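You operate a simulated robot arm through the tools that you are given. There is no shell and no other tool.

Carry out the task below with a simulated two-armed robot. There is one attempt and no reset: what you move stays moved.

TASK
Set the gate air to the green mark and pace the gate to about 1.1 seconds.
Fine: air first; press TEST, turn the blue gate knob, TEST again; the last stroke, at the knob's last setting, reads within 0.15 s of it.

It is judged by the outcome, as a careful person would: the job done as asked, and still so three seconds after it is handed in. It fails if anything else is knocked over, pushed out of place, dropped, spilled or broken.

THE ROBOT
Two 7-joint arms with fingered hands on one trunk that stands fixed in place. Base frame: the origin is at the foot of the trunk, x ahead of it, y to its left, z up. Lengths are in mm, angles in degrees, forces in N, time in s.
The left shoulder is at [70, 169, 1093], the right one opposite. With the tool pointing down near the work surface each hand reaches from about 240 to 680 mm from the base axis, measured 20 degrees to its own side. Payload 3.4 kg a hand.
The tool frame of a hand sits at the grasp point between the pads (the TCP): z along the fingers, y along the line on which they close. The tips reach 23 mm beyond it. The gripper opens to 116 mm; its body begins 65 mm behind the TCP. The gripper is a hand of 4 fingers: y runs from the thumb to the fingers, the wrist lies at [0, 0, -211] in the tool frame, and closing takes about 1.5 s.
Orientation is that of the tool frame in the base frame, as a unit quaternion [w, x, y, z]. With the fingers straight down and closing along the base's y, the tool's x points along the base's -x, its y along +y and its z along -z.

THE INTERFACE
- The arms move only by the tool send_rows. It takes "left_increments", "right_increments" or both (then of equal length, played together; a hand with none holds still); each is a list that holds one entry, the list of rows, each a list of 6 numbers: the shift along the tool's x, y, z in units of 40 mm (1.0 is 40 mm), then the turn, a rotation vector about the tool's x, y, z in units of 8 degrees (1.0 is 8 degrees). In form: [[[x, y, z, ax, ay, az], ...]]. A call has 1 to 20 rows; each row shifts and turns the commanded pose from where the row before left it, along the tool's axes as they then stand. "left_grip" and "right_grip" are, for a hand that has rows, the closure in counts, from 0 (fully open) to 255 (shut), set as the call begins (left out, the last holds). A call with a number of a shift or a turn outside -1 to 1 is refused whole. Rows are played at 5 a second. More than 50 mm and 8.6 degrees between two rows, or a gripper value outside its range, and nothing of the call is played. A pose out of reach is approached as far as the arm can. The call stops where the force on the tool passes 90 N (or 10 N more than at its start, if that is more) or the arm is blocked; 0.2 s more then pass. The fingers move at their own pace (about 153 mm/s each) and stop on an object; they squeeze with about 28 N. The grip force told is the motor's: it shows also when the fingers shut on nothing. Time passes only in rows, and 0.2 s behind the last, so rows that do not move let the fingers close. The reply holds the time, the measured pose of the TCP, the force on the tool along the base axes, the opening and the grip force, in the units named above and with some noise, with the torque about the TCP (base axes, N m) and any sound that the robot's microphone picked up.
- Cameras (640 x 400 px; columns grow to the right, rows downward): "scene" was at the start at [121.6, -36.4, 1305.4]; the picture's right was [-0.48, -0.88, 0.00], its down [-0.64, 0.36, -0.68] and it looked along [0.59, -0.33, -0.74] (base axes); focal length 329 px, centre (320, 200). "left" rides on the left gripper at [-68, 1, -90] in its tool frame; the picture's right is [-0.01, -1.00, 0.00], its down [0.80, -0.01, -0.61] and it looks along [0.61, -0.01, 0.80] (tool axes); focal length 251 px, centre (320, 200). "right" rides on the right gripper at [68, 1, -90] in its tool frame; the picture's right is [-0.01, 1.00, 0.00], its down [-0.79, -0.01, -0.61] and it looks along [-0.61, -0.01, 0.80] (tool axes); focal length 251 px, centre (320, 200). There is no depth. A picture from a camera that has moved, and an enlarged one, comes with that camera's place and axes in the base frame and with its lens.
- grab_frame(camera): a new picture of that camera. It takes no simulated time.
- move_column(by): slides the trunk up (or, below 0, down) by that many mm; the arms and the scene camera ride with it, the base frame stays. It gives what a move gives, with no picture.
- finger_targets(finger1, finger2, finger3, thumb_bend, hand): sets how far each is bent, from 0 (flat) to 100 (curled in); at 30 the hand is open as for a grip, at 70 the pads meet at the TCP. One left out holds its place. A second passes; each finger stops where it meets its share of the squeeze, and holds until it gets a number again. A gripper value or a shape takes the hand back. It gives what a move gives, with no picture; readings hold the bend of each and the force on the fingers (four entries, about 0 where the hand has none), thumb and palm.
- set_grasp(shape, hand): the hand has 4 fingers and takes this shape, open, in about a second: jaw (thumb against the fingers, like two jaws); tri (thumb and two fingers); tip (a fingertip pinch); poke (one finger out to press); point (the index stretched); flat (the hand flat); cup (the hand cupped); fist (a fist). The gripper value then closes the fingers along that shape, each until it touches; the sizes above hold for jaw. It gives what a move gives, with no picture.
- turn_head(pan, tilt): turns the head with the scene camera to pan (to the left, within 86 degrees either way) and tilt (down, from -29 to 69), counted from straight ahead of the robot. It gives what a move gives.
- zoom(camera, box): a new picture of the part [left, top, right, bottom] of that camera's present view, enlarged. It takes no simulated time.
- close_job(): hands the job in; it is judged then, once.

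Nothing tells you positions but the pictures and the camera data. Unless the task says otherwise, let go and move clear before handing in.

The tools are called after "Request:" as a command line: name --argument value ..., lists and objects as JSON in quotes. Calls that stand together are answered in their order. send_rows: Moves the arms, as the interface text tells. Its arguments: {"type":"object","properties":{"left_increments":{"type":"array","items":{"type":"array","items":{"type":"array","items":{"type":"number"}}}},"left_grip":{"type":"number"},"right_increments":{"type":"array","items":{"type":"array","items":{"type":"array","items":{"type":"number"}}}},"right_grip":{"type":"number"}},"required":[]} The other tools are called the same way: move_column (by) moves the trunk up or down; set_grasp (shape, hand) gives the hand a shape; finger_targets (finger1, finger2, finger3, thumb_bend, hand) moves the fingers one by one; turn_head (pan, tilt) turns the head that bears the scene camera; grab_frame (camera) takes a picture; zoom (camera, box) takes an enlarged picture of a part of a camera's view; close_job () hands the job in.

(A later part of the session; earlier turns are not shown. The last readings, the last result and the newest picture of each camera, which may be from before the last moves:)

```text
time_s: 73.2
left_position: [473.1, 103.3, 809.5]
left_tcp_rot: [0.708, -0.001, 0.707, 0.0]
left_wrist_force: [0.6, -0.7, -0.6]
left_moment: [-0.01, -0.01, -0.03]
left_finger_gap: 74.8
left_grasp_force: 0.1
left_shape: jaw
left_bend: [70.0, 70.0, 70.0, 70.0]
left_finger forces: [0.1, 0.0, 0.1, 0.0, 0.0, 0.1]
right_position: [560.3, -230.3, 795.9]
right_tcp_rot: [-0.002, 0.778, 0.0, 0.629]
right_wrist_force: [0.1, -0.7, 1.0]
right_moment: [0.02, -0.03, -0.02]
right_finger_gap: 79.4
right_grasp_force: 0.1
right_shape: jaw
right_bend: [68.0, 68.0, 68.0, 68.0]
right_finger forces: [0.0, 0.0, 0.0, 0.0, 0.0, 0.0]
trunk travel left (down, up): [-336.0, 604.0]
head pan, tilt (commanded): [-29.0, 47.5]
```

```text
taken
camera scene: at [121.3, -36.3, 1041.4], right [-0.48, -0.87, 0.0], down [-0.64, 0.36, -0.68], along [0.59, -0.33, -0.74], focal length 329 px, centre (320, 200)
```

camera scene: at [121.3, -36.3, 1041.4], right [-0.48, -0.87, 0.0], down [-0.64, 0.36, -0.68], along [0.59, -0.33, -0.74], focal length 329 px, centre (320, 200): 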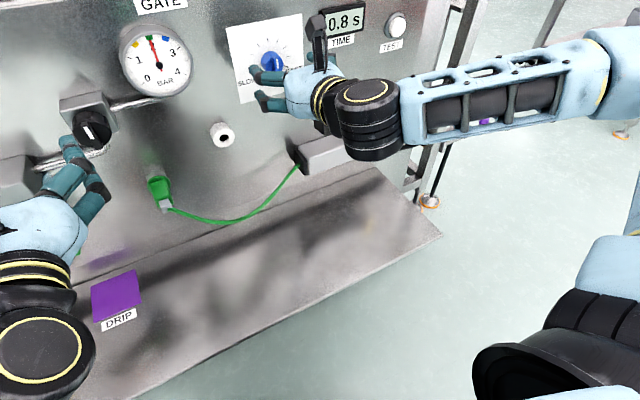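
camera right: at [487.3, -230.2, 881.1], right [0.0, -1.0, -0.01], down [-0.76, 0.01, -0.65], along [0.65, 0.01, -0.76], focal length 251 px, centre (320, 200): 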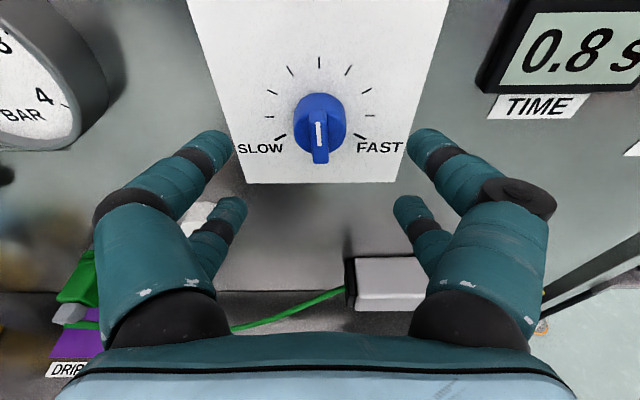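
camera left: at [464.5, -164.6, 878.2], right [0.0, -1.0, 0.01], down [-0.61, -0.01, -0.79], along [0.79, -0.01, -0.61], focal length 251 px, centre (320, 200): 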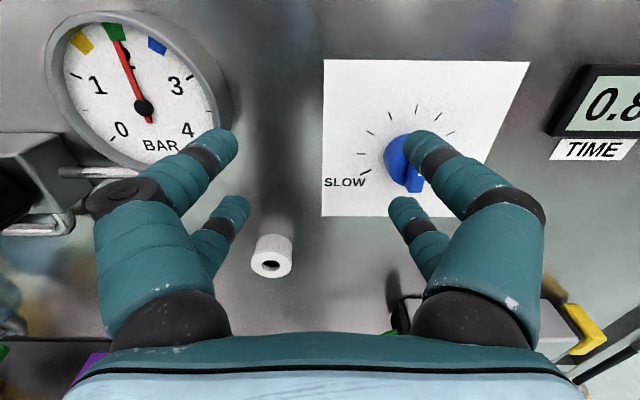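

Aligned with the knob at its height. Before gripping, I'll test in free space that the hand can roll 40° counter-clockwise about the knob axis, then return.

Request:
send_rows --right_increments '[[[0, 0, 0, -0.208, 0, -0.978], [0, 0, 0, -0.208, 0, -0.978], [0, 0, 0, -0.208, 0, -0.978], [0, 0, 0, -0.208, 0, -0.978], [0, 0, 0, -0.208, 0, -0.978], [0, 0, 0, 0, 0, 0]]]'

```text
time_s: 74.6
left_position: [474.7, 103.6, 808.2]
left_tcp_rot: [0.708, -0.002, 0.706, 0.001]
left_wrist_force: [0.0, 0.4, 0.1]
left_moment: [0.02, -0.04, -0.01]
left_finger_gap: 74.6
left_grasp_force: 0.1
left_shape: jaw
left_bend: [70.0, 70.0, 70.0, 70.0]
left_finger forces: [0.1, 0.0, 0.0, 0.0, 0.1, 0.0]
right_position: [561.2, -230.3, 792.9]
right_tcp_rot: [0.265, 0.731, 0.215, 0.591]
right_wrist_force: [0.8, 0.5, 0.0]
right_moment: [0.0, -0.03, 0.0]
right_finger_gap: 79.4
right_grasp_force: 0.1
right_shape: jaw
right_bend: [68.0, 68.0, 68.0, 68.0]
right_finger forces: [0.1, 0.0, 0.0, 0.0, 0.1, 0.1]
trunk travel left (down, up): [-336.0, 604.0]
head pan, tilt (commanded): [-29.0, 47.5]
```

Roll range is fine. Returning to zero roll and trying once more to level the pitch.

Request:
send_rows --right_increments '[[[0, 0, 0, 0.208, 0, 0.978], [0, 0, 0, 0.208, 0, 0.978], [0, 0, 0, 0.208, 0, 0.978], [0, 0, 0, 0.208, 0, 0.978], [0, 0, 0, 0.208, 0, 0.978], [0, 0, 0, 0, 0.7, 0], [0, 0, 0, 0, 0.7, 0], [0, 0, 0, 0, 0, 0]]]'

Request:
zoom --camera "right" --box '[240, 60, 400, 160]'

```text
time_s: 76.4
left_position: [474.2, 102.8, 808.6]
left_tcp_rot: [0.708, -0.002, 0.707, 0.001]
left_wrist_force: [0.7, 0.1, -0.5]
left_moment: [-0.01, 0.01, 0.01]
left_finger_gap: 74.5
left_grasp_force: 0.0
left_shape: jaw
left_bend: [70.0, 70.0, 70.0, 70.0]
left_finger forces: [0.1, 0.1, 0.0, 0.0, 0.1, 0.0]
right_position: [561.1, -231.6, 826.3]
right_tcp_rot: [-0.003, 0.758, 0.0, 0.652]
right_wrist_force: [0.2, 0.0, 0.0]
right_moment: [0.02, -0.01, 0.01]
right_finger_gap: 79.4
right_grasp_force: 0.0
right_shape: jaw
right_bend: [68.0, 68.0, 68.0, 68.0]
right_finger forces: [0.0, 0.0, 0.0, 0.0, 0.0, 0.1]
right hand out of reach, approached as far as the arm can: row 6, 7
trunk travel left (down, up): [-336.0, 604.0]
head pan, tilt (commanded): [-29.0, 47.5]
```

```text
4.00 times, centred on (320, 110) of right
camera zoom: at [481.9, -231.3, 906.6], right [0.0, -1.0, -0.01], down [-0.72, 0.01, -0.7], along [0.7, 0.01, -0.72], focal length 1006 px, centre (320, 560)
```

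zoom: 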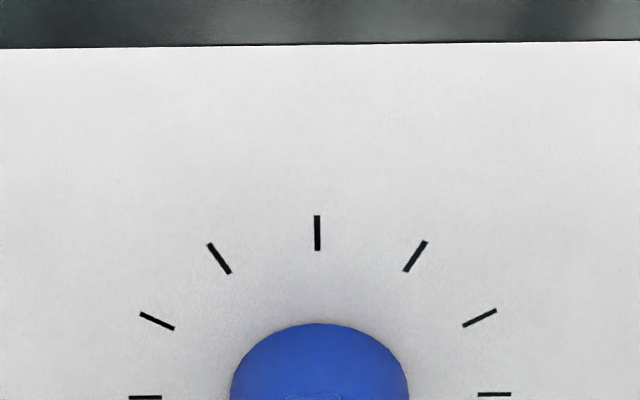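

Pitch clears up as the hand rises relative to the shoulder. I'll raise the hand more, level it fully, and then lower the trunk accordingly.

Request:
send_rows --right_increments '[[[0.8, 0, -0.12, 0, 0, 0], [0.8, 0, -0.12, 0, 0, 0], [0.7, 0, -0.1, 0, 0, 0], [0, 0, 0, 0, 0.5, 0], [0, 0, 0, 0, 0.58, 0], [0, 0, 0, 0, 0, 0]]]'

```text
time_s: 77.8
left_position: [473.7, 102.9, 808.0]
left_tcp_rot: [0.708, -0.001, 0.706, 0.0]
left_wrist_force: [-0.8, 1.6, -0.3]
left_moment: [-0.02, 0.02, 0.0]
left_finger_gap: 74.9
left_grasp_force: 0.0
left_shape: jaw
left_bend: [70.0, 70.0, 70.0, 70.0]
left_finger forces: [0.0, 0.0, 0.1, 0.0, 0.1, 0.0]
right_position: [557.0, -230.9, 918.3]
right_tcp_rot: [-0.001, 0.694, -0.001, 0.72]
right_wrist_force: [-0.1, -0.2, -0.5]
right_moment: [-0.04, -0.01, 0.0]
right_finger_gap: 79.0
right_grasp_force: 0.1
right_shape: jaw
right_bend: [68.0, 68.0, 68.0, 68.0]
right_finger forces: [0.1, 0.0, 0.0, 0.1, 0.0, 0.0]
trunk travel left (down, up): [-336.0, 604.0]
head pan, tilt (commanded): [-29.0, 47.5]
```

Request:
send_rows --right_increments '[[[0, 0, 0, 0, -0.26, 0], [-0.5, 0, 0, 0, 0, 0], [-0.5, 0, 0, 0, 0, 0], [0, 0, 0, 0, 0, 0]]]' --left_increments '[[[-0.5, 0, 0, 0, 0, 0], [-0.5, 0, 0, 0, 0, 0], [-0.5, 0, 0, 0, 0, 0], [0, 0, 0, 0, 0, 0]]]'

```text
time_s: 78.8
left_position: [473.5, 103.1, 867.0]
left_tcp_rot: [0.707, -0.001, 0.707, 0.001]
left_wrist_force: [0.1, 0.7, -0.2]
left_moment: [-0.01, -0.02, -0.01]
left_finger_gap: 74.7
left_grasp_force: 0.1
left_shape: jaw
left_bend: [70.0, 70.0, 70.0, 70.0]
left_finger forces: [0.1, 0.0, 0.1, 0.0, 0.0, 0.0]
right_position: [556.2, -229.6, 892.6]
right_tcp_rot: [-0.001, 0.71, -0.001, 0.704]
right_wrist_force: [0.6, -0.2, 0.6]
right_moment: [0.01, -0.01, 0.01]
right_finger_gap: 79.1
right_grasp_force: 0.0
right_shape: jaw
right_bend: [68.0, 68.0, 68.0, 68.0]
right_finger forces: [0.1, 0.1, 0.1, 0.1, 0.0, 0.0]
right hand out of reach, approached as far as the arm can: row 3
trunk travel left (down, up): [-336.0, 604.0]
head pan, tilt (commanded): [-29.0, 47.5]
```

Request:
send_rows --right_increments '[[[0.25, 0, 0, 0, 0, 0], [0, 0, 0, 0, 0.06, 0]]]'

Request:
move_column --by -111

Request:
grab_frame --camera "right"

Request:
grab_frame --camera "scene"

```text
time_s: 79.4
left_position: [474.8, 104.4, 867.6]
left_tcp_rot: [0.708, -0.002, 0.706, 0.001]
left_wrist_force: [-0.3, -0.7, -0.8]
left_moment: [0.03, -0.03, -0.02]
left_finger_gap: 74.8
left_grasp_force: 0.1
left_shape: jaw
left_bend: [70.0, 70.0, 70.0, 70.0]
left_finger forces: [0.0, 0.1, 0.0, 0.0, 0.0, 0.0]
right_position: [557.4, -228.4, 903.8]
right_tcp_rot: [-0.001, 0.704, -0.001, 0.71]
right_wrist_force: [0.2, 0.4, 0.1]
right_moment: [-0.04, -0.01, 0.0]
right_finger_gap: 79.3
right_grasp_force: 0.0
right_shape: jaw
right_bend: [68.0, 68.0, 68.0, 68.0]
right_finger forces: [0.0, 0.1, 0.1, 0.0, 0.0, 0.1]
trunk travel left (down, up): [-336.0, 604.0]
head pan, tilt (commanded): [-29.0, 47.5]
```

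```text
time_s: 80.9
left_position: [473.8, 103.8, 758.3]
left_tcp_rot: [0.707, 0.0, 0.707, 0.0]
left_wrist_force: [0.1, 1.1, -1.5]
left_moment: [-0.03, -0.02, 0.0]
left_finger_gap: 74.7
left_grasp_force: 0.0
left_shape: jaw
left_bend: [70.0, 70.0, 70.0, 70.0]
left_finger forces: [0.0, 0.0, 0.0, 0.0, 0.0, 0.0]
right_position: [557.4, -230.4, 793.4]
right_tcp_rot: [-0.001, 0.704, -0.001, 0.71]
right_wrist_force: [-0.7, -0.2, -0.7]
right_moment: [0.02, -0.01, -0.02]
right_finger_gap: 79.3
right_grasp_force: 0.0
right_shape: jaw
right_bend: [68.0, 68.0, 68.0, 68.0]
right_finger forces: [0.0, 0.0, 0.1, 0.1, 0.1, 0.0]
trunk travel left (down, up): [-225.0, 715.0]
head pan, tilt (commanded): [-29.0, 47.5]
```

```text
taken
camera right: at [465.8, -229.6, 861.5], right [0.0, -1.0, -0.01], down [-0.6, 0.01, -0.8], along [0.8, 0.01, -0.6], focal length 251 px, centre (320, 200)
```

right: 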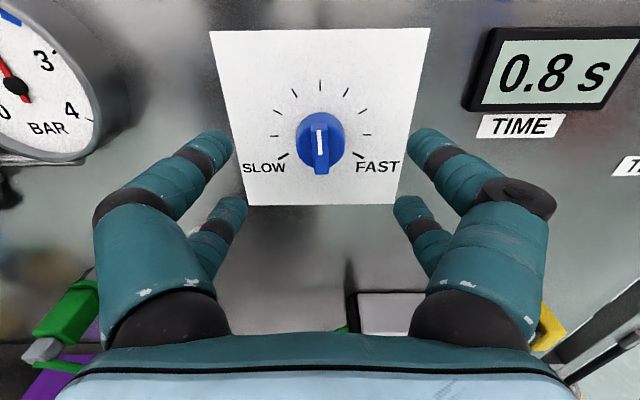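

```text
taken
camera scene: at [121.3, -36.3, 930.4], right [-0.48, -0.87, 0.0], down [-0.65, 0.36, -0.68], along [0.59, -0.33, -0.74], focal length 329 px, centre (320, 200)
```

scene: 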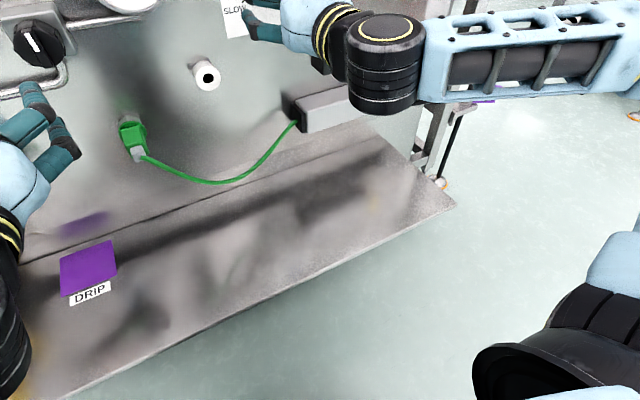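

Everything lines up. Raising the head view, and a closer look at the knob before gripping.

Request:
turn_head --pan -29 --tilt 22

Request:
zoom --camera "right" --box '[240, 80, 400, 180]'

Request:
grab_frame --camera "scene"

```text
time_s: 81.8
left_position: [473.7, 103.6, 757.0]
left_tcp_rot: [0.708, -0.002, 0.706, 0.001]
left_wrist_force: [-0.3, 0.2, 0.6]
left_moment: [0.0, -0.01, 0.02]
left_finger_gap: 74.5
left_grasp_force: 0.0
left_shape: jaw
left_bend: [70.0, 70.0, 70.0, 70.0]
left_finger forces: [0.0, 0.0, 0.1, 0.1, 0.0, 0.1]
right_position: [556.8, -229.1, 793.6]
right_tcp_rot: [-0.001, 0.705, -0.001, 0.709]
right_wrist_force: [0.0, 0.2, -0.6]
right_moment: [-0.01, -0.01, 0.04]
right_finger_gap: 79.3
right_grasp_force: 0.1
right_shape: jaw
right_bend: [68.0, 68.0, 68.0, 68.0]
right_finger forces: [0.0, 0.0, 0.1, 0.0, 0.0, 0.1]
trunk travel left (down, up): [-225.0, 715.0]
head pan, tilt (commanded): [-29.0, 22.0]
```

```text
4.00 times, centred on (320, 130) of right
camera zoom: at [465.9, -229.6, 861.4], right [0.0, -1.0, -0.01], down [-0.6, 0.01, -0.8], along [0.8, 0.01, -0.6], focal length 1006 px, centre (320, 480)
```

zoom: 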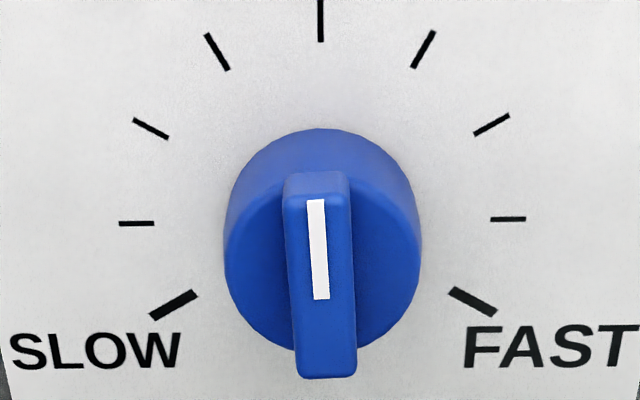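

```text
taken
camera scene: at [133.3, -42.9, 969.2], right [-0.48, -0.87, 0.0], down [-0.33, 0.18, -0.93], along [0.81, -0.45, -0.38], focal length 329 px, centre (320, 200)
```

scene: 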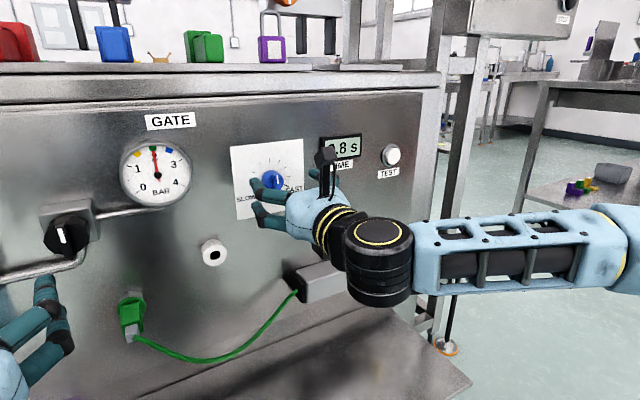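

The knob axis is at (y≈-229.5, z≈791.6), and the hand is centred. Advancing around the knob.

Request:
send_rows --right_increments '[[[-0.05, 0, 0.5, 0, 0, 0], [0, 0, 0.5, 0, 0, 0], [0, 0, 0.15, 0, 0, 0], [0, 0, 0.1, 0, 0, 0], [0, 0, 0, 0, 0, 0]]]'

Request:
grab_frame --camera "right"

Request:
zoom --camera "scene" --box '[220, 120, 380, 240]'

```text
time_s: 83.0
left_position: [473.1, 104.8, 757.6]
left_tcp_rot: [0.708, -0.001, 0.707, 0.0]
left_wrist_force: [-0.7, 0.5, 0.2]
left_moment: [0.04, 0.0, -0.02]
left_finger_gap: 74.9
left_grasp_force: 0.0
left_shape: jaw
left_bend: [70.0, 70.0, 70.0, 70.0]
left_finger forces: [0.0, 0.0, 0.0, 0.0, 0.0, 0.0]
right_position: [606.5, -229.6, 796.1]
right_tcp_rot: [-0.001, 0.706, -0.001, 0.708]
right_wrist_force: [0.6, -0.3, -0.6]
right_moment: [0.0, -0.01, 0.01]
right_finger_gap: 79.1
right_grasp_force: 0.1
right_shape: jaw
right_bend: [68.0, 68.0, 68.0, 68.0]
right_finger forces: [0.0, 0.1, 0.1, 0.1, 0.0, 0.0]
right hand out of reach, approached as far as the arm can: row 3
trunk travel left (down, up): [-225.0, 715.0]
head pan, tilt (commanded): [-29.0, 22.0]
```

```text
taken
camera right: at [516.6, -229.6, 865.0], right [0.0, -1.0, -0.01], down [-0.6, 0.01, -0.8], along [0.8, 0.01, -0.6], focal length 251 px, centre (320, 200)
```

right: 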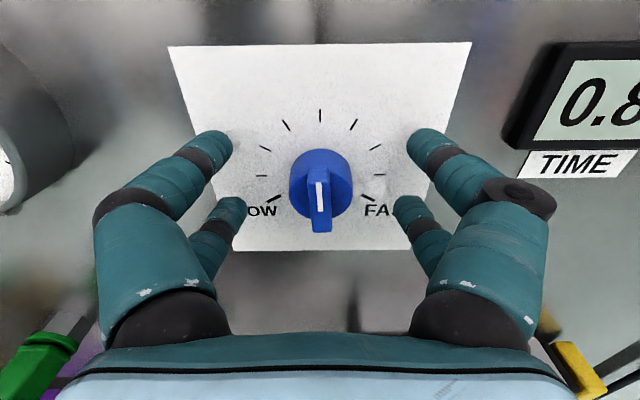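

```text
3.33 times, centred on (300, 180) of scene
camera zoom: at [133.3, -42.9, 969.3], right [-0.48, -0.87, 0.0], down [-0.33, 0.18, -0.93], along [0.81, -0.45, -0.37], focal length 1098 px, centre (387, 267)
```

zoom: 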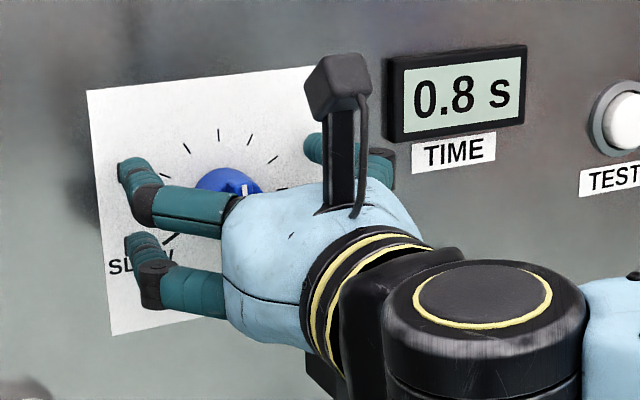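

Slightly high by about 4 mm; I'll drop the trunk 4 mm, then close on the knob gently.

Request:
move_column --by -4

Request:
send_rows --right_increments '[[[0, 0, 0, 0, 0, 0], [0, 0, 0, 0, 0, 0], [0, 0, 0, 0, 0, 0], [0, 0, 0, 0, 0, 0], [0, 0, 0, 0, 0, 0], [0, 0, 0, 0, 0, 0]]]' --right_grip 205

Request:
grab_frame --camera "right"

```text
time_s: 83.5
left_position: [474.2, 104.0, 753.1]
left_tcp_rot: [0.708, -0.001, 0.707, 0.001]
left_wrist_force: [0.2, 0.5, -0.3]
left_moment: [0.02, 0.01, 0.03]
left_finger_gap: 74.8
left_grasp_force: 0.0
left_shape: jaw
left_bend: [70.0, 70.0, 70.0, 70.0]
left_finger forces: [0.0, 0.0, 0.0, 0.0, 0.0, 0.0]
right_position: [606.1, -229.3, 792.9]
right_tcp_rot: [0.0, 0.707, -0.001, 0.708]
right_wrist_force: [-0.2, -0.8, -0.9]
right_moment: [-0.01, 0.03, 0.01]
right_finger_gap: 79.3
right_grasp_force: 0.0
right_shape: jaw
right_bend: [68.0, 68.0, 68.0, 68.0]
right_finger forces: [0.0, 0.1, 0.0, 0.1, 0.1, 0.0]
trunk travel left (down, up): [-221.0, 719.0]
head pan, tilt (commanded): [-29.0, 22.0]
```

```text
time_s: 84.9
left_position: [473.6, 104.4, 753.0]
left_tcp_rot: [0.707, 0.0, 0.707, 0.0]
left_wrist_force: [0.0, -0.6, 0.3]
left_moment: [0.03, -0.03, -0.01]
left_finger_gap: 75.0
left_grasp_force: 0.0
left_shape: jaw
left_bend: [70.0, 70.0, 70.0, 70.0]
left_finger forces: [0.0, 0.1, 0.0, 0.0, 0.1, 0.0]
right_position: [606.9, -230.1, 792.2]
right_tcp_rot: [0.0, 0.706, -0.001, 0.708]
right_wrist_force: [-0.3, -0.2, 0.1]
right_moment: [-0.01, 0.01, 0.0]
right_finger_gap: 23.2
right_grasp_force: 0.1
right_shape: jaw
right_bend: [73.0, 73.0, 73.0, 76.0]
right_finger forces: [0.0, 0.0, 0.0, 0.0, 0.0, 0.0]
trunk travel left (down, up): [-221.0, 719.0]
head pan, tilt (commanded): [-29.0, 22.0]
```

```text
taken
camera right: at [516.5, -229.5, 861.0], right [0.0, -1.0, -0.01], down [-0.6, 0.01, -0.8], along [0.8, 0.01, -0.6], focal length 251 px, centre (320, 200)
```

right: 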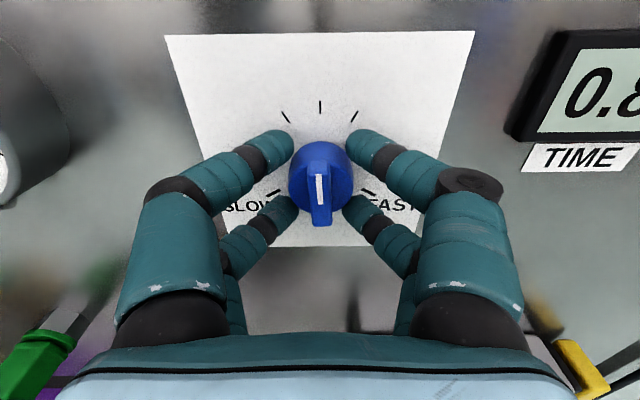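

Request:
send_rows --right_increments '[[[0, 0, 0, 0, 0, 0], [0, 0, 0, 0, 0, 0], [0, 0, 0, 0, 0, 0]]]' --right_grip 225

Request:
send_rows --right_increments '[[[0, 0, 0, 0, 0, 0], [0, 0, 0, 0, 0, 0], [0, 0, 0, 0, 0, 0]]]' --right_grip 255

Request:
grab_frame --camera "right"

```text
time_s: 85.7
left_position: [473.3, 103.9, 751.7]
left_tcp_rot: [0.708, -0.001, 0.706, 0.0]
left_wrist_force: [0.4, 0.3, 0.1]
left_moment: [-0.01, 0.0, 0.0]
left_finger_gap: 74.8
left_grasp_force: 0.2
left_shape: jaw
left_bend: [70.0, 70.0, 70.0, 70.0]
left_finger forces: [0.0, 0.1, 0.0, 0.0, 0.1, 0.0]
right_position: [607.2, -230.1, 792.4]
right_tcp_rot: [-0.001, 0.706, -0.001, 0.708]
right_wrist_force: [-0.5, -0.7, -1.9]
right_moment: [-0.03, -0.02, 0.01]
right_finger_gap: 14.8
right_grasp_force: 0.0
right_shape: jaw
right_bend: [72.0, 72.0, 72.0, 74.0]
right_finger forces: [0.1, 1.4, 1.1, 0.0, 0.1, 0.0]
trunk travel left (down, up): [-221.0, 719.0]
head pan, tilt (commanded): [-29.0, 22.0]
```

```text
time_s: 86.5
left_position: [474.1, 103.1, 752.3]
left_tcp_rot: [0.707, -0.001, 0.708, 0.001]
left_wrist_force: [0.5, -0.5, 0.5]
left_moment: [-0.01, 0.0, -0.02]
left_finger_gap: 75.1
left_grasp_force: 0.2
left_shape: jaw
left_bend: [70.0, 70.0, 70.0, 70.0]
left_finger forces: [0.0, 0.0, 0.0, 0.0, 0.0, 0.0]
right_position: [608.2, -229.4, 792.4]
right_tcp_rot: [0.0, 0.707, -0.002, 0.708]
right_wrist_force: [4.1, -2.9, 1.0]
right_moment: [-0.04, 0.07, -0.03]
right_finger_gap: 4.2
right_grasp_force: 28.0
right_shape: jaw
right_bend: [71.0, 72.0, 72.0, 73.0]
right_finger forces: [31.2, 22.7, 28.3, 0.0, 0.1, 0.1]
trunk travel left (down, up): [-221.0, 719.0]
head pan, tilt (commanded): [-29.0, 22.0]
```

```text
taken
camera right: at [517.0, -230.2, 860.8], right [0.0, -1.0, -0.01], down [-0.6, 0.01, -0.8], along [0.8, 0.01, -0.6], focal length 251 px, centre (320, 200)
```

right: 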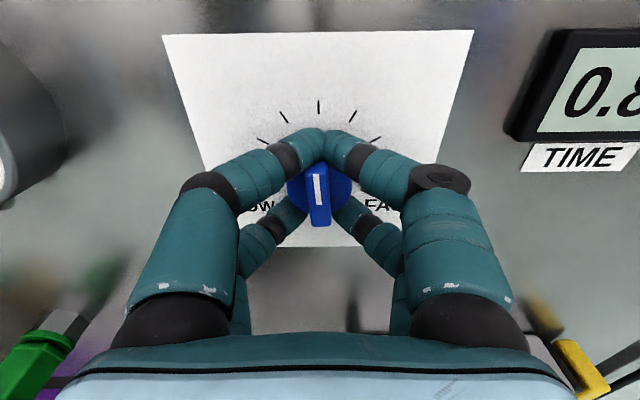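

The upper fingertips have nearly closed over the top of the knob, but all sides hold it. I'll try an 8° counter-clockwise turn and see whether the knob follows.

Request:
send_rows --right_increments '[[[0, 0, 0, 0, 0, -0.5], [0, 0, 0, 0, 0, -0.5], [0, 0, 0, 0, 0, 0]]]'

Request:
zoom --camera "right" --box '[220, 80, 420, 240]'

```text
time_s: 87.3
left_position: [474.0, 103.6, 751.8]
left_tcp_rot: [0.707, -0.001, 0.707, 0.001]
left_wrist_force: [0.5, 0.5, -0.2]
left_moment: [0.02, 0.01, 0.01]
left_finger_gap: 74.9
left_grasp_force: 0.2
left_shape: jaw
left_bend: [70.0, 70.0, 70.0, 70.0]
left_finger forces: [0.0, 0.1, 0.0, 0.1, 0.0, 0.0]
right_position: [607.1, -229.0, 792.2]
right_tcp_rot: [0.048, 0.705, 0.049, 0.706]
right_wrist_force: [9.2, -3.4, 4.0]
right_moment: [-0.02, 0.0, -0.06]
right_finger_gap: 4.2
right_grasp_force: 28.1
right_shape: jaw
right_bend: [71.0, 72.0, 72.0, 73.0]
right_finger forces: [32.7, 23.0, 27.7, 0.0, 0.0, 0.0]
trunk travel left (down, up): [-221.0, 719.0]
head pan, tilt (commanded): [-29.0, 22.0]
```

```text
2.50 times, centred on (320, 160) of right
camera zoom: at [516.9, -220.4, 860.2], right [0.0, -0.99, 0.13], down [-0.61, -0.1, -0.79], along [0.8, -0.08, -0.6], focal length 629 px, centre (320, 300)
```

zoom: 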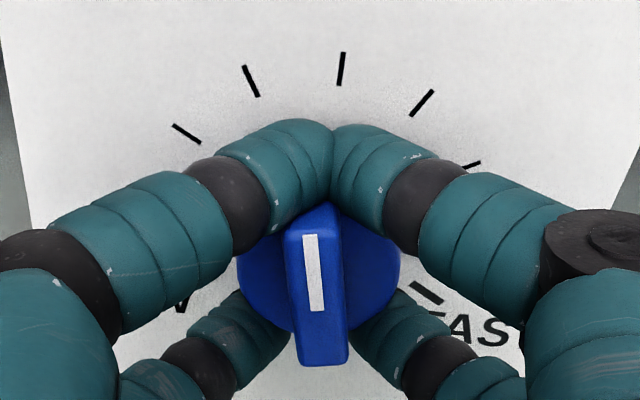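

The knob follows the hand. Continuing counter-clockwise to about 40° in total.

Request:
send_rows --right_increments '[[[0, 0, 0, 0, 0, -0.5], [0, 0, 0, 0, 0, -0.5], [0, 0, 0, 0, 0, -0.5], [0, 0, 0, 0, 0, -0.5], [0, 0, 0, 0, 0, -0.5], [0, 0, 0, 0, 0, -0.5], [0, 0, 0, 0, 0, 0]]]'

Request:
zoom --camera "right" --box '[220, 80, 420, 240]'

Request:
grab_frame --camera "scene"

```text
time_s: 88.9
left_position: [474.3, 104.7, 752.4]
left_tcp_rot: [0.707, -0.001, 0.707, 0.001]
left_wrist_force: [0.7, 0.4, -0.2]
left_moment: [0.02, 0.02, 0.0]
left_finger_gap: 74.7
left_grasp_force: 0.2
left_shape: jaw
left_bend: [70.0, 70.0, 70.0, 70.0]
left_finger forces: [0.1, 0.1, 0.0, 0.1, 0.1, 0.0]
right_position: [606.1, -229.1, 791.7]
right_tcp_rot: [0.195, 0.68, 0.195, 0.68]
right_wrist_force: [7.5, -0.2, 1.6]
right_moment: [-0.01, 0.0, -0.06]
right_finger_gap: 4.0
right_grasp_force: 27.7
right_shape: jaw
right_bend: [71.0, 72.0, 72.0, 73.0]
right_finger forces: [33.5, 23.3, 28.7, 0.1, 0.1, 0.1]
trunk travel left (down, up): [-221.0, 719.0]
head pan, tilt (commanded): [-29.0, 22.0]
```

```text
2.50 times, centred on (320, 160) of right
camera zoom: at [517.0, -192.8, 850.7], right [0.0, -0.85, 0.52], down [-0.61, -0.41, -0.68], along [0.8, -0.32, -0.52], focal length 629 px, centre (320, 300)
```

zoom: 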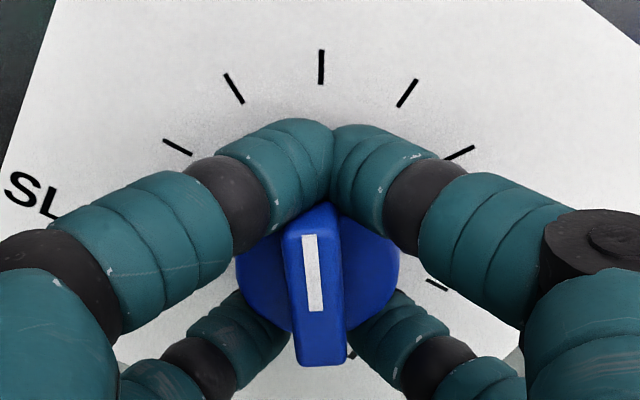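

```text
taken
camera scene: at [134.1, -42.7, 965.2], right [-0.48, -0.87, 0.0], down [-0.33, 0.18, -0.93], along [0.81, -0.45, -0.38], focal length 329 px, centre (320, 200)
```

scene: 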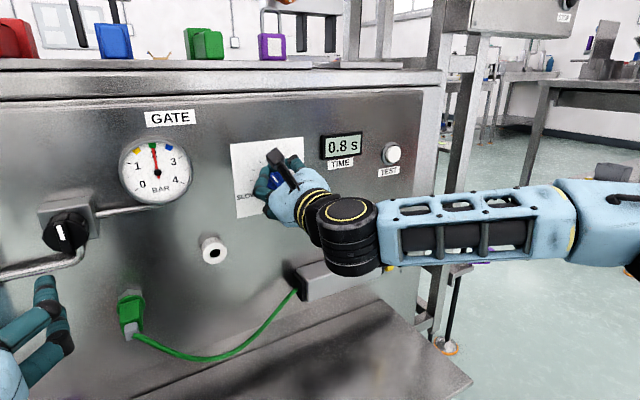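

Request:
send_rows --right_increments '[[[0, 0, 0, 0, 0, -0.5], [0, 0, 0, 0, 0, -0.5], [0, 0, 0, 0, 0, 0]]]'

Request:
send_rows --right_increments '[[[0, 0, 0, 0, 0, 0], [0, 0, 0, 0, 0, 0], [0, 0, 0, 0, 0, 0]]]' --right_grip 230

Request:
send_rows --right_increments '[[[0, 0, 0, 0, 0, 0], [0, 0, 0, 0, 0, 0]]]' --right_grip 215

Request:
send_rows --right_increments '[[[0, 0, 0, 0, 0, 0], [0, 0, 0, 0, 0, 0]]]' --right_grip 195

Request:
send_rows --right_increments '[[[0, 0, 0, 0, 0, 0], [0, 0, 0, 0, 0, 0], [0, 0, 0, 0, 0, 0]]]' --right_grip 100

Request:
zoom --camera "right" --box '[220, 80, 420, 240]'

```text
time_s: 89.7
left_position: [473.7, 104.7, 752.8]
left_tcp_rot: [0.707, 0.0, 0.707, 0.0]
left_wrist_force: [-0.9, -0.9, 0.4]
left_moment: [0.0, 0.0, 0.01]
left_finger_gap: 74.8
left_grasp_force: 0.1
left_shape: jaw
left_bend: [70.0, 70.0, 70.0, 70.0]
left_finger forces: [0.0, 0.0, 0.1, 0.1, 0.0, 0.0]
right_position: [607.4, -229.7, 791.6]
right_tcp_rot: [0.241, 0.665, 0.24, 0.665]
right_wrist_force: [5.2, 1.9, 2.2]
right_moment: [0.03, 0.05, 0.0]
right_finger_gap: 4.0
right_grasp_force: 27.7
right_shape: jaw
right_bend: [71.0, 72.0, 72.0, 73.0]
right_finger forces: [34.1, 23.1, 28.8, 0.0, 0.0, 0.1]
trunk travel left (down, up): [-221.0, 719.0]
head pan, tilt (commanded): [-29.0, 22.0]
```

```text
time_s: 90.5
left_position: [472.8, 104.7, 753.5]
left_tcp_rot: [0.708, -0.001, 0.706, 0.0]
left_wrist_force: [0.5, -0.4, -0.6]
left_moment: [0.01, 0.01, 0.02]
left_finger_gap: 74.6
left_grasp_force: 0.1
left_shape: jaw
left_bend: [70.0, 70.0, 70.0, 70.0]
left_finger forces: [0.0, 0.0, 0.0, 0.1, 0.0, 0.0]
right_position: [606.2, -229.4, 791.9]
right_tcp_rot: [0.24, 0.665, 0.241, 0.665]
right_wrist_force: [-1.8, 0.5, -1.7]
right_moment: [0.01, 0.03, 0.03]
right_finger_gap: 12.0
right_grasp_force: 0.1
right_shape: jaw
right_bend: [72.0, 71.0, 71.0, 74.0]
right_finger forces: [0.3, 0.8, 2.9, 0.1, 1.3, 0.0]
trunk travel left (down, up): [-221.0, 719.0]
head pan, tilt (commanded): [-29.0, 22.0]
```

```text
time_s: 91.1
left_position: [474.7, 103.8, 753.1]
left_tcp_rot: [0.708, 0.0, 0.707, 0.0]
left_wrist_force: [-1.1, 1.3, 1.1]
left_moment: [0.03, -0.02, 0.0]
left_finger_gap: 74.7
left_grasp_force: 0.1
left_shape: jaw
left_bend: [70.0, 70.0, 70.0, 70.0]
left_finger forces: [0.0, 0.1, 0.1, 0.1, 0.1, 0.0]
right_position: [607.5, -230.1, 791.6]
right_tcp_rot: [0.241, 0.665, 0.241, 0.665]
right_wrist_force: [-0.6, 0.0, -1.6]
right_moment: [0.02, -0.01, -0.03]
right_finger_gap: 18.2
right_grasp_force: 0.0
right_shape: jaw
right_bend: [72.0, 72.0, 72.0, 75.0]
right_finger forces: [0.1, 0.1, 1.1, 0.0, 0.0, 0.1]
trunk travel left (down, up): [-221.0, 719.0]
head pan, tilt (commanded): [-29.0, 22.0]
```

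```text
time_s: 91.7
left_position: [474.1, 104.0, 752.7]
left_tcp_rot: [0.708, -0.002, 0.706, 0.001]
left_wrist_force: [0.3, -0.2, 0.3]
left_moment: [-0.02, 0.01, 0.02]
left_finger_gap: 74.9
left_grasp_force: 0.1
left_shape: jaw
left_bend: [70.0, 70.0, 70.0, 70.0]
left_finger forces: [0.0, 0.0, 0.0, 0.0, 0.1, 0.0]
right_position: [606.6, -230.4, 792.1]
right_tcp_rot: [0.241, 0.665, 0.24, 0.665]
right_wrist_force: [1.0, -0.3, -0.6]
right_moment: [0.0, 0.02, 0.02]
right_finger_gap: 26.9
right_grasp_force: 0.1
right_shape: jaw
right_bend: [73.0, 73.0, 73.0, 77.0]
right_finger forces: [0.0, 0.0, 0.0, 0.0, 0.0, 0.0]
trunk travel left (down, up): [-221.0, 719.0]
head pan, tilt (commanded): [-29.0, 22.0]
```

```text
time_s: 92.5
left_position: [473.4, 103.0, 752.6]
left_tcp_rot: [0.708, 0.0, 0.706, 0.0]
left_wrist_force: [0.1, -0.1, -0.3]
left_moment: [-0.01, -0.03, 0.01]
left_finger_gap: 75.0
left_grasp_force: 0.1
left_shape: jaw
left_bend: [70.0, 70.0, 70.0, 70.0]
left_finger forces: [0.0, 0.0, 0.0, 0.0, 0.0, 0.0]
right_position: [607.0, -229.2, 791.8]
right_tcp_rot: [0.24, 0.665, 0.241, 0.665]
right_wrist_force: [0.5, 0.3, -0.7]
right_moment: [-0.01, 0.0, -0.01]
right_finger_gap: 69.9
right_grasp_force: 0.0
right_shape: jaw
right_bend: [71.0, 71.0, 71.0, 72.0]
right_finger forces: [0.0, 0.1, 0.0, 0.0, 0.0, 0.0]
trunk travel left (down, up): [-221.0, 719.0]
head pan, tilt (commanded): [-29.0, 22.0]
```

```text
2.50 times, centred on (320, 160) of right
camera zoom: at [516.8, -185.6, 845.3], right [0.0, -0.77, 0.63], down [-0.61, -0.5, -0.62], along [0.8, -0.39, -0.47], focal length 629 px, centre (320, 300)
```

zoom: 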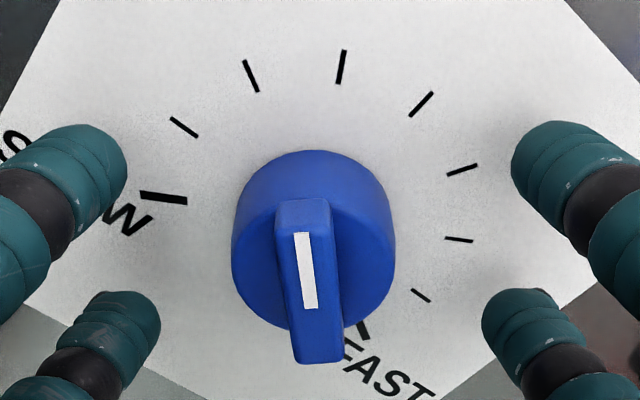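

The pointer now sits about 42° toward SLOW. Backing off, rolling level, and going to the TEST button with the hand closed.

Request:
send_rows --right_increments '[[[0, 0, -0.75, 0, 0, 0], [0, 0, -0.75, 0, 0, 0], [0, 0, 0, 0, 0, 1], [0, 0, 0, 0, 0, 1], [0, 0, 0, 0, 0, 1], [0, 0, 0, 0, 0, 1], [0, 0, 0, 0, 0, 1], [0.2, 1, 0, 0, 0, 0], [0.2, 1, 0, 0, 0, 0], [0.2, 1, 0, 0, 0, 0], [0, 1, 0, 0, 0, 0], [0, 1, 0, 0, 0, 0], [0, 1, 0, 0, 0, 0], [0, 0.5, 0, 0, 0, 0], [0, 0, 0, 0, 0, 0]]]'

Request:
grab_frame --camera "right"

Request:
grab_frame --camera "scene"

```text
time_s: 95.7
left_position: [473.9, 104.0, 752.1]
left_tcp_rot: [0.707, -0.001, 0.707, 0.001]
left_wrist_force: [-0.4, -0.2, -0.3]
left_moment: [0.02, 0.0, 0.02]
left_finger_gap: 75.0
left_grasp_force: 0.1
left_shape: jaw
left_bend: [70.0, 70.0, 70.0, 70.0]
left_finger forces: [0.1, 0.1, 0.0, 0.0, 0.0, 0.0]
right_position: [545.1, -489.4, 816.4]
right_tcp_rot: [-0.001, 0.706, -0.001, 0.708]
right_wrist_force: [0.2, 0.1, 0.0]
right_moment: [0.02, -0.02, -0.03]
right_finger_gap: 70.1
right_grasp_force: 0.1
right_shape: jaw
right_bend: [71.0, 71.0, 71.0, 72.0]
right_finger forces: [0.0, 0.0, 0.0, 0.1, 0.0, 0.0]
trunk travel left (down, up): [-221.0, 719.0]
head pan, tilt (commanded): [-29.0, 22.0]
```

```text
taken
camera right: at [455.8, -489.5, 884.9], right [0.0, -1.0, -0.01], down [-0.6, 0.01, -0.8], along [0.8, 0.01, -0.6], focal length 251 px, centre (320, 200)
```

right: 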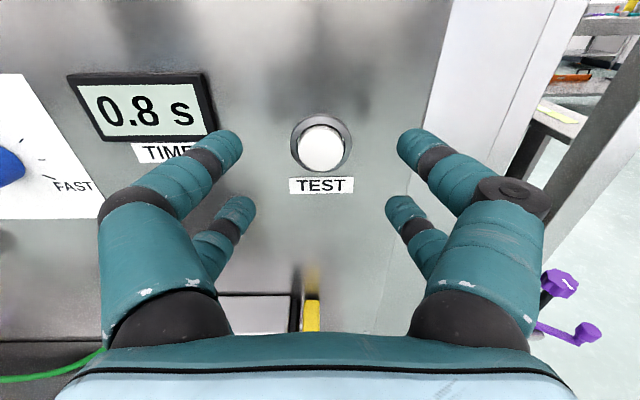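

```text
taken
camera scene: at [133.3, -42.9, 965.3], right [-0.48, -0.87, 0.0], down [-0.33, 0.18, -0.93], along [0.81, -0.45, -0.37], focal length 329 px, centre (320, 200)
```

scene: 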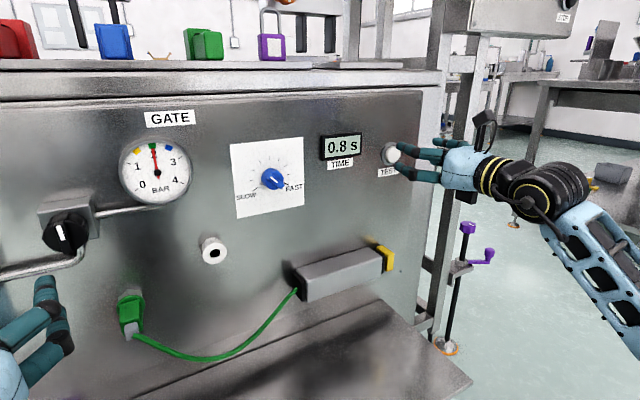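

Clear view. The knob pointer shows up-left as set. Closing the hand and pressing TEST.

Request:
send_rows --right_increments '[[[0, 0, 0, 0, 0, 0], [0, 0, 0, 0, 0, 0], [0, 0, 0, 0, 0, 0], [0, 0, 0.5, 0, 0, 0], [0, 0, 0.5, 0, 0, 0], [0, 0, 0.25, 0, 0, 0], [0, 0, 0.15, 0, 0, 0], [0, 0, 0.1, 0, 0, 0], [0, 0, 0, 0, 0, 0]]]' --right_grip 255

Request:
zoom --camera "scene" --box '[220, 100, 460, 250]'

```text
time_s: 97.7
left_position: [472.6, 103.4, 753.3]
left_tcp_rot: [0.709, -0.001, 0.706, 0.001]
left_wrist_force: [0.0, -0.3, 0.2]
left_moment: [0.03, -0.02, 0.03]
left_finger_gap: 74.6
left_grasp_force: 0.0
left_shape: jaw
left_bend: [70.0, 70.0, 70.0, 70.0]
left_finger forces: [0.1, 0.1, 0.1, 0.0, 0.1, 0.0]
right_position: [605.0, -489.7, 816.6]
right_tcp_rot: [-0.001, 0.706, -0.002, 0.708]
right_wrist_force: [-9.6, 1.4, -0.9]
right_moment: [0.03, 0.23, 0.11]
right_finger_gap: 0.0
right_grasp_force: 27.4
right_shape: jaw
right_bend: [62.0, 63.0, 63.0, 62.0]
right_finger forces: [0.0, 0.1, 0.1, 0.0, 0.0, 0.0]
trunk travel left (down, up): [-221.0, 719.0]
head pan, tilt (commanded): [-29.0, 22.0]
heard: click
```

```text
2.67 times, centred on (340, 175) of scene
camera zoom: at [131.9, -42.8, 965.5], right [-0.48, -0.87, 0.0], down [-0.33, 0.18, -0.93], along [0.81, -0.45, -0.37], focal length 878 px, centre (267, 267)
```

zoom: 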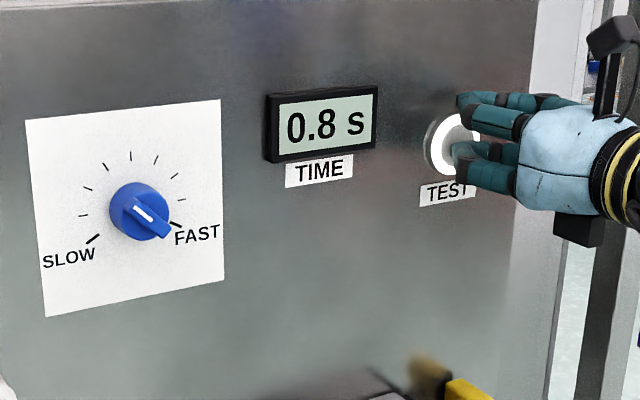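

Click heard and the ring lit. Backing off and waiting for the new reading.

Request:
send_rows --right_increments '[[[0, 0, -0.5, 0, 0, 0], [0, 0, -0.75, 0, 0, 0], [0, 0, 0, 0, 0, 0], [0, 0, 0, 0, 0, 0], [0, 0, 0, 0, 0, 0], [0, 0, 0, 0, 0, 0]]]'

Request:
zoom --camera "scene" --box '[220, 100, 460, 250]'

Request:
send_rows --right_increments '[[[0, 0, 0, 0, 0, 0], [0, 0, 0, 0, 0, 0], [0, 0, 0, 0, 0, 0], [0, 0, 0, 0, 0, 0], [0, 0, 0, 0, 0, 0]]]'

Request:
grab_frame --camera "scene"

```text
time_s: 99.1
left_position: [471.5, 103.9, 752.0]
left_tcp_rot: [0.707, 0.0, 0.707, 0.0]
left_wrist_force: [-0.2, -0.4, 0.1]
left_moment: [-0.03, 0.02, -0.02]
left_finger_gap: 74.5
left_grasp_force: 0.1
left_shape: jaw
left_bend: [70.0, 70.0, 70.0, 70.0]
left_finger forces: [0.0, 0.0, 0.0, 0.2, 0.1, 0.0]
right_position: [557.5, -489.4, 815.8]
right_tcp_rot: [-0.001, 0.706, -0.001, 0.708]
right_wrist_force: [0.2, 0.1, -0.9]
right_moment: [0.01, -0.02, 0.02]
right_finger_gap: 0.0
right_grasp_force: 28.2
right_shape: jaw
right_bend: [62.0, 63.0, 62.0, 62.0]
right_finger forces: [0.1, 0.0, 0.0, 0.1, 0.1, 0.1]
trunk travel left (down, up): [-221.0, 719.0]
head pan, tilt (commanded): [-29.0, 22.0]
```

```text
2.67 times, centred on (340, 175) of scene
camera zoom: at [133.3, -42.9, 965.3], right [-0.48, -0.87, 0.0], down [-0.33, 0.18, -0.93], along [0.81, -0.45, -0.37], focal length 878 px, centre (267, 267)
```

zoom: 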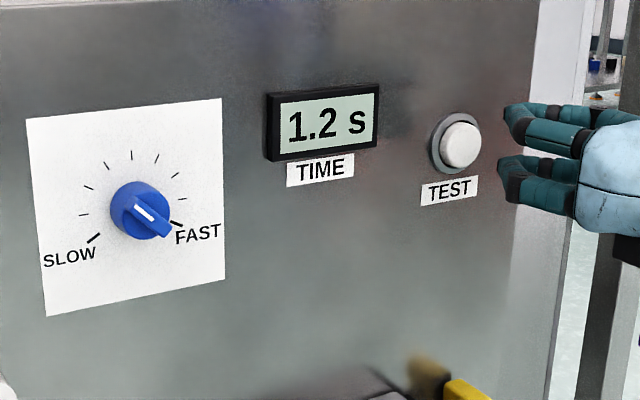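

```text
time_s: 100.3
left_position: [473.5, 105.1, 753.7]
left_tcp_rot: [0.708, -0.001, 0.707, 0.001]
left_wrist_force: [0.4, -0.2, 0.7]
left_moment: [0.05, -0.02, -0.03]
left_finger_gap: 75.1
left_grasp_force: 0.0
left_shape: jaw
left_bend: [70.0, 70.0, 70.0, 70.0]
left_finger forces: [0.0, 0.0, 0.0, 0.1, 0.0, 0.0]
right_position: [557.8, -490.6, 815.9]
right_tcp_rot: [-0.001, 0.706, -0.001, 0.708]
right_wrist_force: [0.6, -0.2, 0.7]
right_moment: [-0.01, 0.02, 0.02]
right_finger_gap: 0.0
right_grasp_force: 27.9
right_shape: jaw
right_bend: [62.0, 63.0, 62.0, 62.0]
right_finger forces: [0.0, 0.1, 0.1, 0.1, 0.1, 0.0]
trunk travel left (down, up): [-221.0, 719.0]
head pan, tilt (commanded): [-29.0, 22.0]
```

```text
taken
camera scene: at [133.3, -42.9, 965.3], right [-0.48, -0.87, 0.0], down [-0.33, 0.18, -0.93], along [0.81, -0.45, -0.37], focal length 329 px, centre (320, 200)
```

scene: 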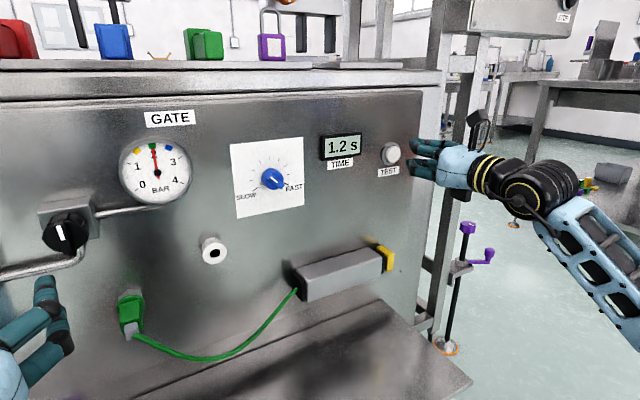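

The stroke now reads 1.2 s: within limits, but I'd like it centred on 1.1 s, which needs about 9° back toward FAST. Returning to the knob with the hand open and rolled to match the pointer.

Request:
send_rows --right_increments '[[[0, -0.5, -0.25, 0, 0, 0], [0, -1, 0, 0, 0, 0], [0, -1, 0, 0, 0, 0], [-0.2, -1, 0, 0, 0, 0], [-0.2, -1, 0, 0, 0, 0], [-0.2, -1, 0, 0, 0, 0], [0, -1, 0, 0, 0, 0], [0, 0, 0, 0, 0, -1], [0, 0, 0, 0, 0, -1], [0, 0, 0, 0, 0, -1], [0, 0, 0, 0, 0, -1], [0, 0, 0, 0, 0, -1], [0, 0, 0, 0, 0, 0]]]' --right_grip 80

Request:
grab_frame --camera "right"

Request:
zoom --camera "right" --box '[240, 80, 400, 180]'

```text
time_s: 103.1
left_position: [473.5, 104.3, 753.3]
left_tcp_rot: [0.708, -0.002, 0.706, 0.001]
left_wrist_force: [-0.8, 0.1, -0.6]
left_moment: [-0.02, 0.01, 0.02]
left_finger_gap: 74.9
left_grasp_force: 0.0
left_shape: jaw
left_bend: [70.0, 70.0, 70.0, 70.0]
left_finger forces: [0.0, 0.0, 0.0, 0.1, 0.1, 0.0]
right_position: [546.5, -229.6, 791.5]
right_tcp_rot: [0.242, 0.664, 0.241, 0.665]
right_wrist_force: [0.1, -0.1, -0.6]
right_moment: [0.01, 0.0, -0.02]
right_finger_gap: 79.0
right_grasp_force: 0.1
right_shape: jaw
right_bend: [68.0, 68.0, 68.0, 68.0]
right_finger forces: [0.0, 0.0, 0.1, 0.0, 0.0, 0.0]
trunk travel left (down, up): [-221.0, 719.0]
head pan, tilt (commanded): [-29.0, 22.0]
```

```text
taken
camera right: at [456.7, -184.6, 844.4], right [0.0, -0.77, 0.64], down [-0.61, -0.5, -0.62], along [0.8, -0.39, -0.47], focal length 251 px, centre (320, 200)
```

right: 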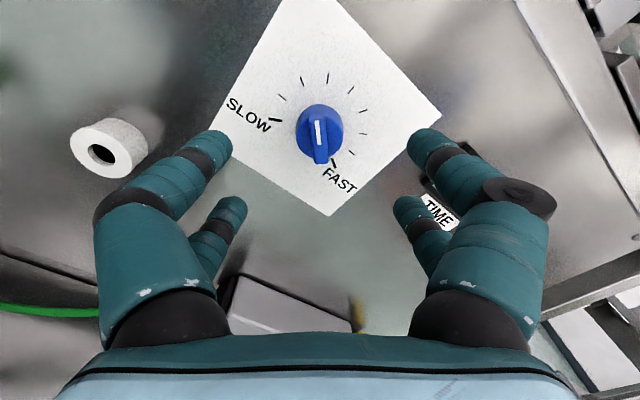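

```text
4.00 times, centred on (320, 130) of right
camera zoom: at [456.7, -184.6, 844.4], right [0.0, -0.77, 0.64], down [-0.61, -0.5, -0.62], along [0.8, -0.39, -0.47], focal length 1006 px, centre (320, 480)
```

zoom: 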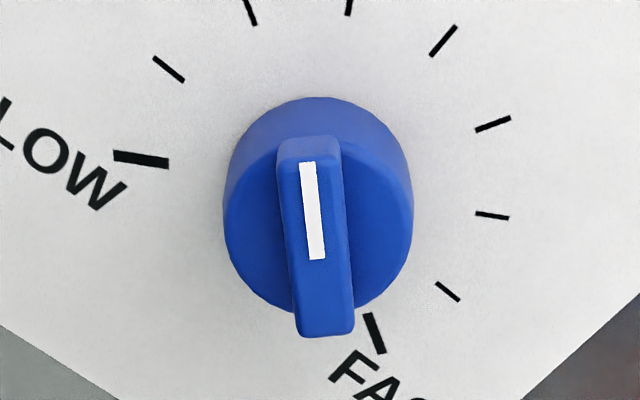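

Aligned with the pointer. Advancing, gripping gently, and turning about 9° clockwise.

Request:
send_rows --right_increments '[[[0, 0, 0.6, 0, 0, 0], [0, 0, 0.6, 0, 0, 0], [0, 0, 0.3, 0, 0, 0], [0, 0, 0, 0, 0, 0]]]'

Request:
send_rows --right_increments '[[[0, 0, 0, 0, 0, 0], [0, 0, 0, 0, 0, 0], [0, 0, 0, 0, 0, 0], [0, 0, 0, 0, 0, 0], [0, 0, 0, 0, 0, 0], [0, 0, 0, 0, 0, 0]]]' --right_grip 220

Request:
send_rows --right_increments '[[[0, 0, 0, 0, 0, 0], [0, 0, 0, 0, 0, 0], [0, 0, 0, 0, 0, 0]]]' --right_grip 255

Request:
zoom --camera "right" --box '[220, 80, 420, 240]'

```text
time_s: 104.1
left_position: [473.2, 104.6, 752.6]
left_tcp_rot: [0.707, -0.001, 0.707, 0.0]
left_wrist_force: [-0.2, 1.0, 0.2]
left_moment: [0.03, -0.02, -0.01]
left_finger_gap: 74.8
left_grasp_force: 0.0
left_shape: jaw
left_bend: [70.0, 70.0, 70.0, 70.0]
left_finger forces: [0.0, 0.0, 0.1, 0.0, 0.1, 0.1]
right_position: [607.2, -231.2, 793.8]
right_tcp_rot: [0.241, 0.665, 0.241, 0.665]
right_wrist_force: [0.7, 0.0, -0.4]
right_moment: [-0.01, -0.01, 0.0]
right_finger_gap: 79.7
right_grasp_force: 0.1
right_shape: jaw
right_bend: [68.0, 68.0, 68.0, 68.0]
right_finger forces: [0.0, 0.0, 0.0, 0.0, 0.1, 0.0]
trunk travel left (down, up): [-221.0, 719.0]
head pan, tilt (commanded): [-29.0, 22.0]
```

```text
time_s: 105.5
left_position: [473.9, 104.4, 752.8]
left_tcp_rot: [0.707, -0.001, 0.707, 0.001]
left_wrist_force: [-0.1, 0.4, 0.1]
left_moment: [0.01, -0.01, 0.03]
left_finger_gap: 75.1
left_grasp_force: 0.0
left_shape: jaw
left_bend: [70.0, 70.0, 70.0, 70.0]
left_finger forces: [0.0, 0.1, 0.1, 0.0, 0.1, 0.1]
right_position: [607.3, -229.3, 792.3]
right_tcp_rot: [0.241, 0.665, 0.24, 0.665]
right_wrist_force: [-0.2, 0.4, -0.2]
right_moment: [0.01, 0.0, -0.02]
right_finger_gap: 16.5
right_grasp_force: 0.2
right_shape: jaw
right_bend: [72.0, 72.0, 72.0, 75.0]
right_finger forces: [0.0, 0.4, 1.2, 0.0, 0.0, 0.0]
trunk travel left (down, up): [-221.0, 719.0]
head pan, tilt (commanded): [-29.0, 22.0]
```

```text
time_s: 106.3
left_position: [473.8, 102.5, 753.6]
left_tcp_rot: [0.707, -0.001, 0.707, 0.001]
left_wrist_force: [-0.1, -0.5, 0.9]
left_moment: [-0.01, -0.02, 0.06]
left_finger_gap: 74.9
left_grasp_force: 0.1
left_shape: jaw
left_bend: [70.0, 70.0, 70.0, 70.0]
left_finger forces: [0.0, 0.0, 0.0, 0.1, 0.0, 0.0]
right_position: [606.7, -230.1, 791.7]
right_tcp_rot: [0.241, 0.665, 0.241, 0.665]
right_wrist_force: [5.8, -1.9, 3.6]
right_moment: [0.02, -0.02, -0.11]
right_finger_gap: 4.7
right_grasp_force: 27.6
right_shape: jaw
right_bend: [71.0, 72.0, 72.0, 73.0]
right_finger forces: [29.7, 22.9, 28.0, 0.1, 0.1, 0.0]
trunk travel left (down, up): [-221.0, 719.0]
head pan, tilt (commanded): [-29.0, 22.0]
```

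```text
2.50 times, centred on (320, 160) of right
camera zoom: at [517.1, -185.3, 845.8], right [0.0, -0.77, 0.63], down [-0.61, -0.5, -0.62], along [0.79, -0.39, -0.47], focal length 629 px, centre (320, 300)
```

zoom: 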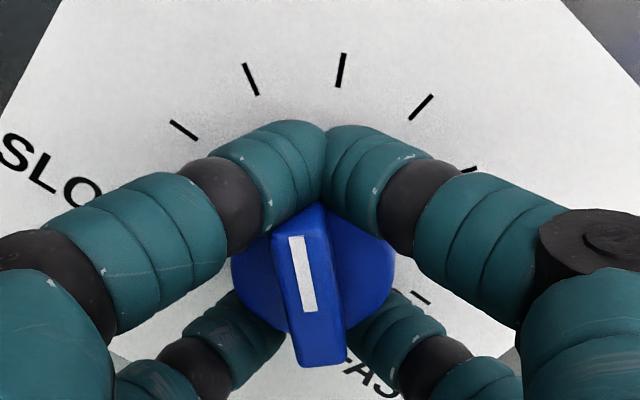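

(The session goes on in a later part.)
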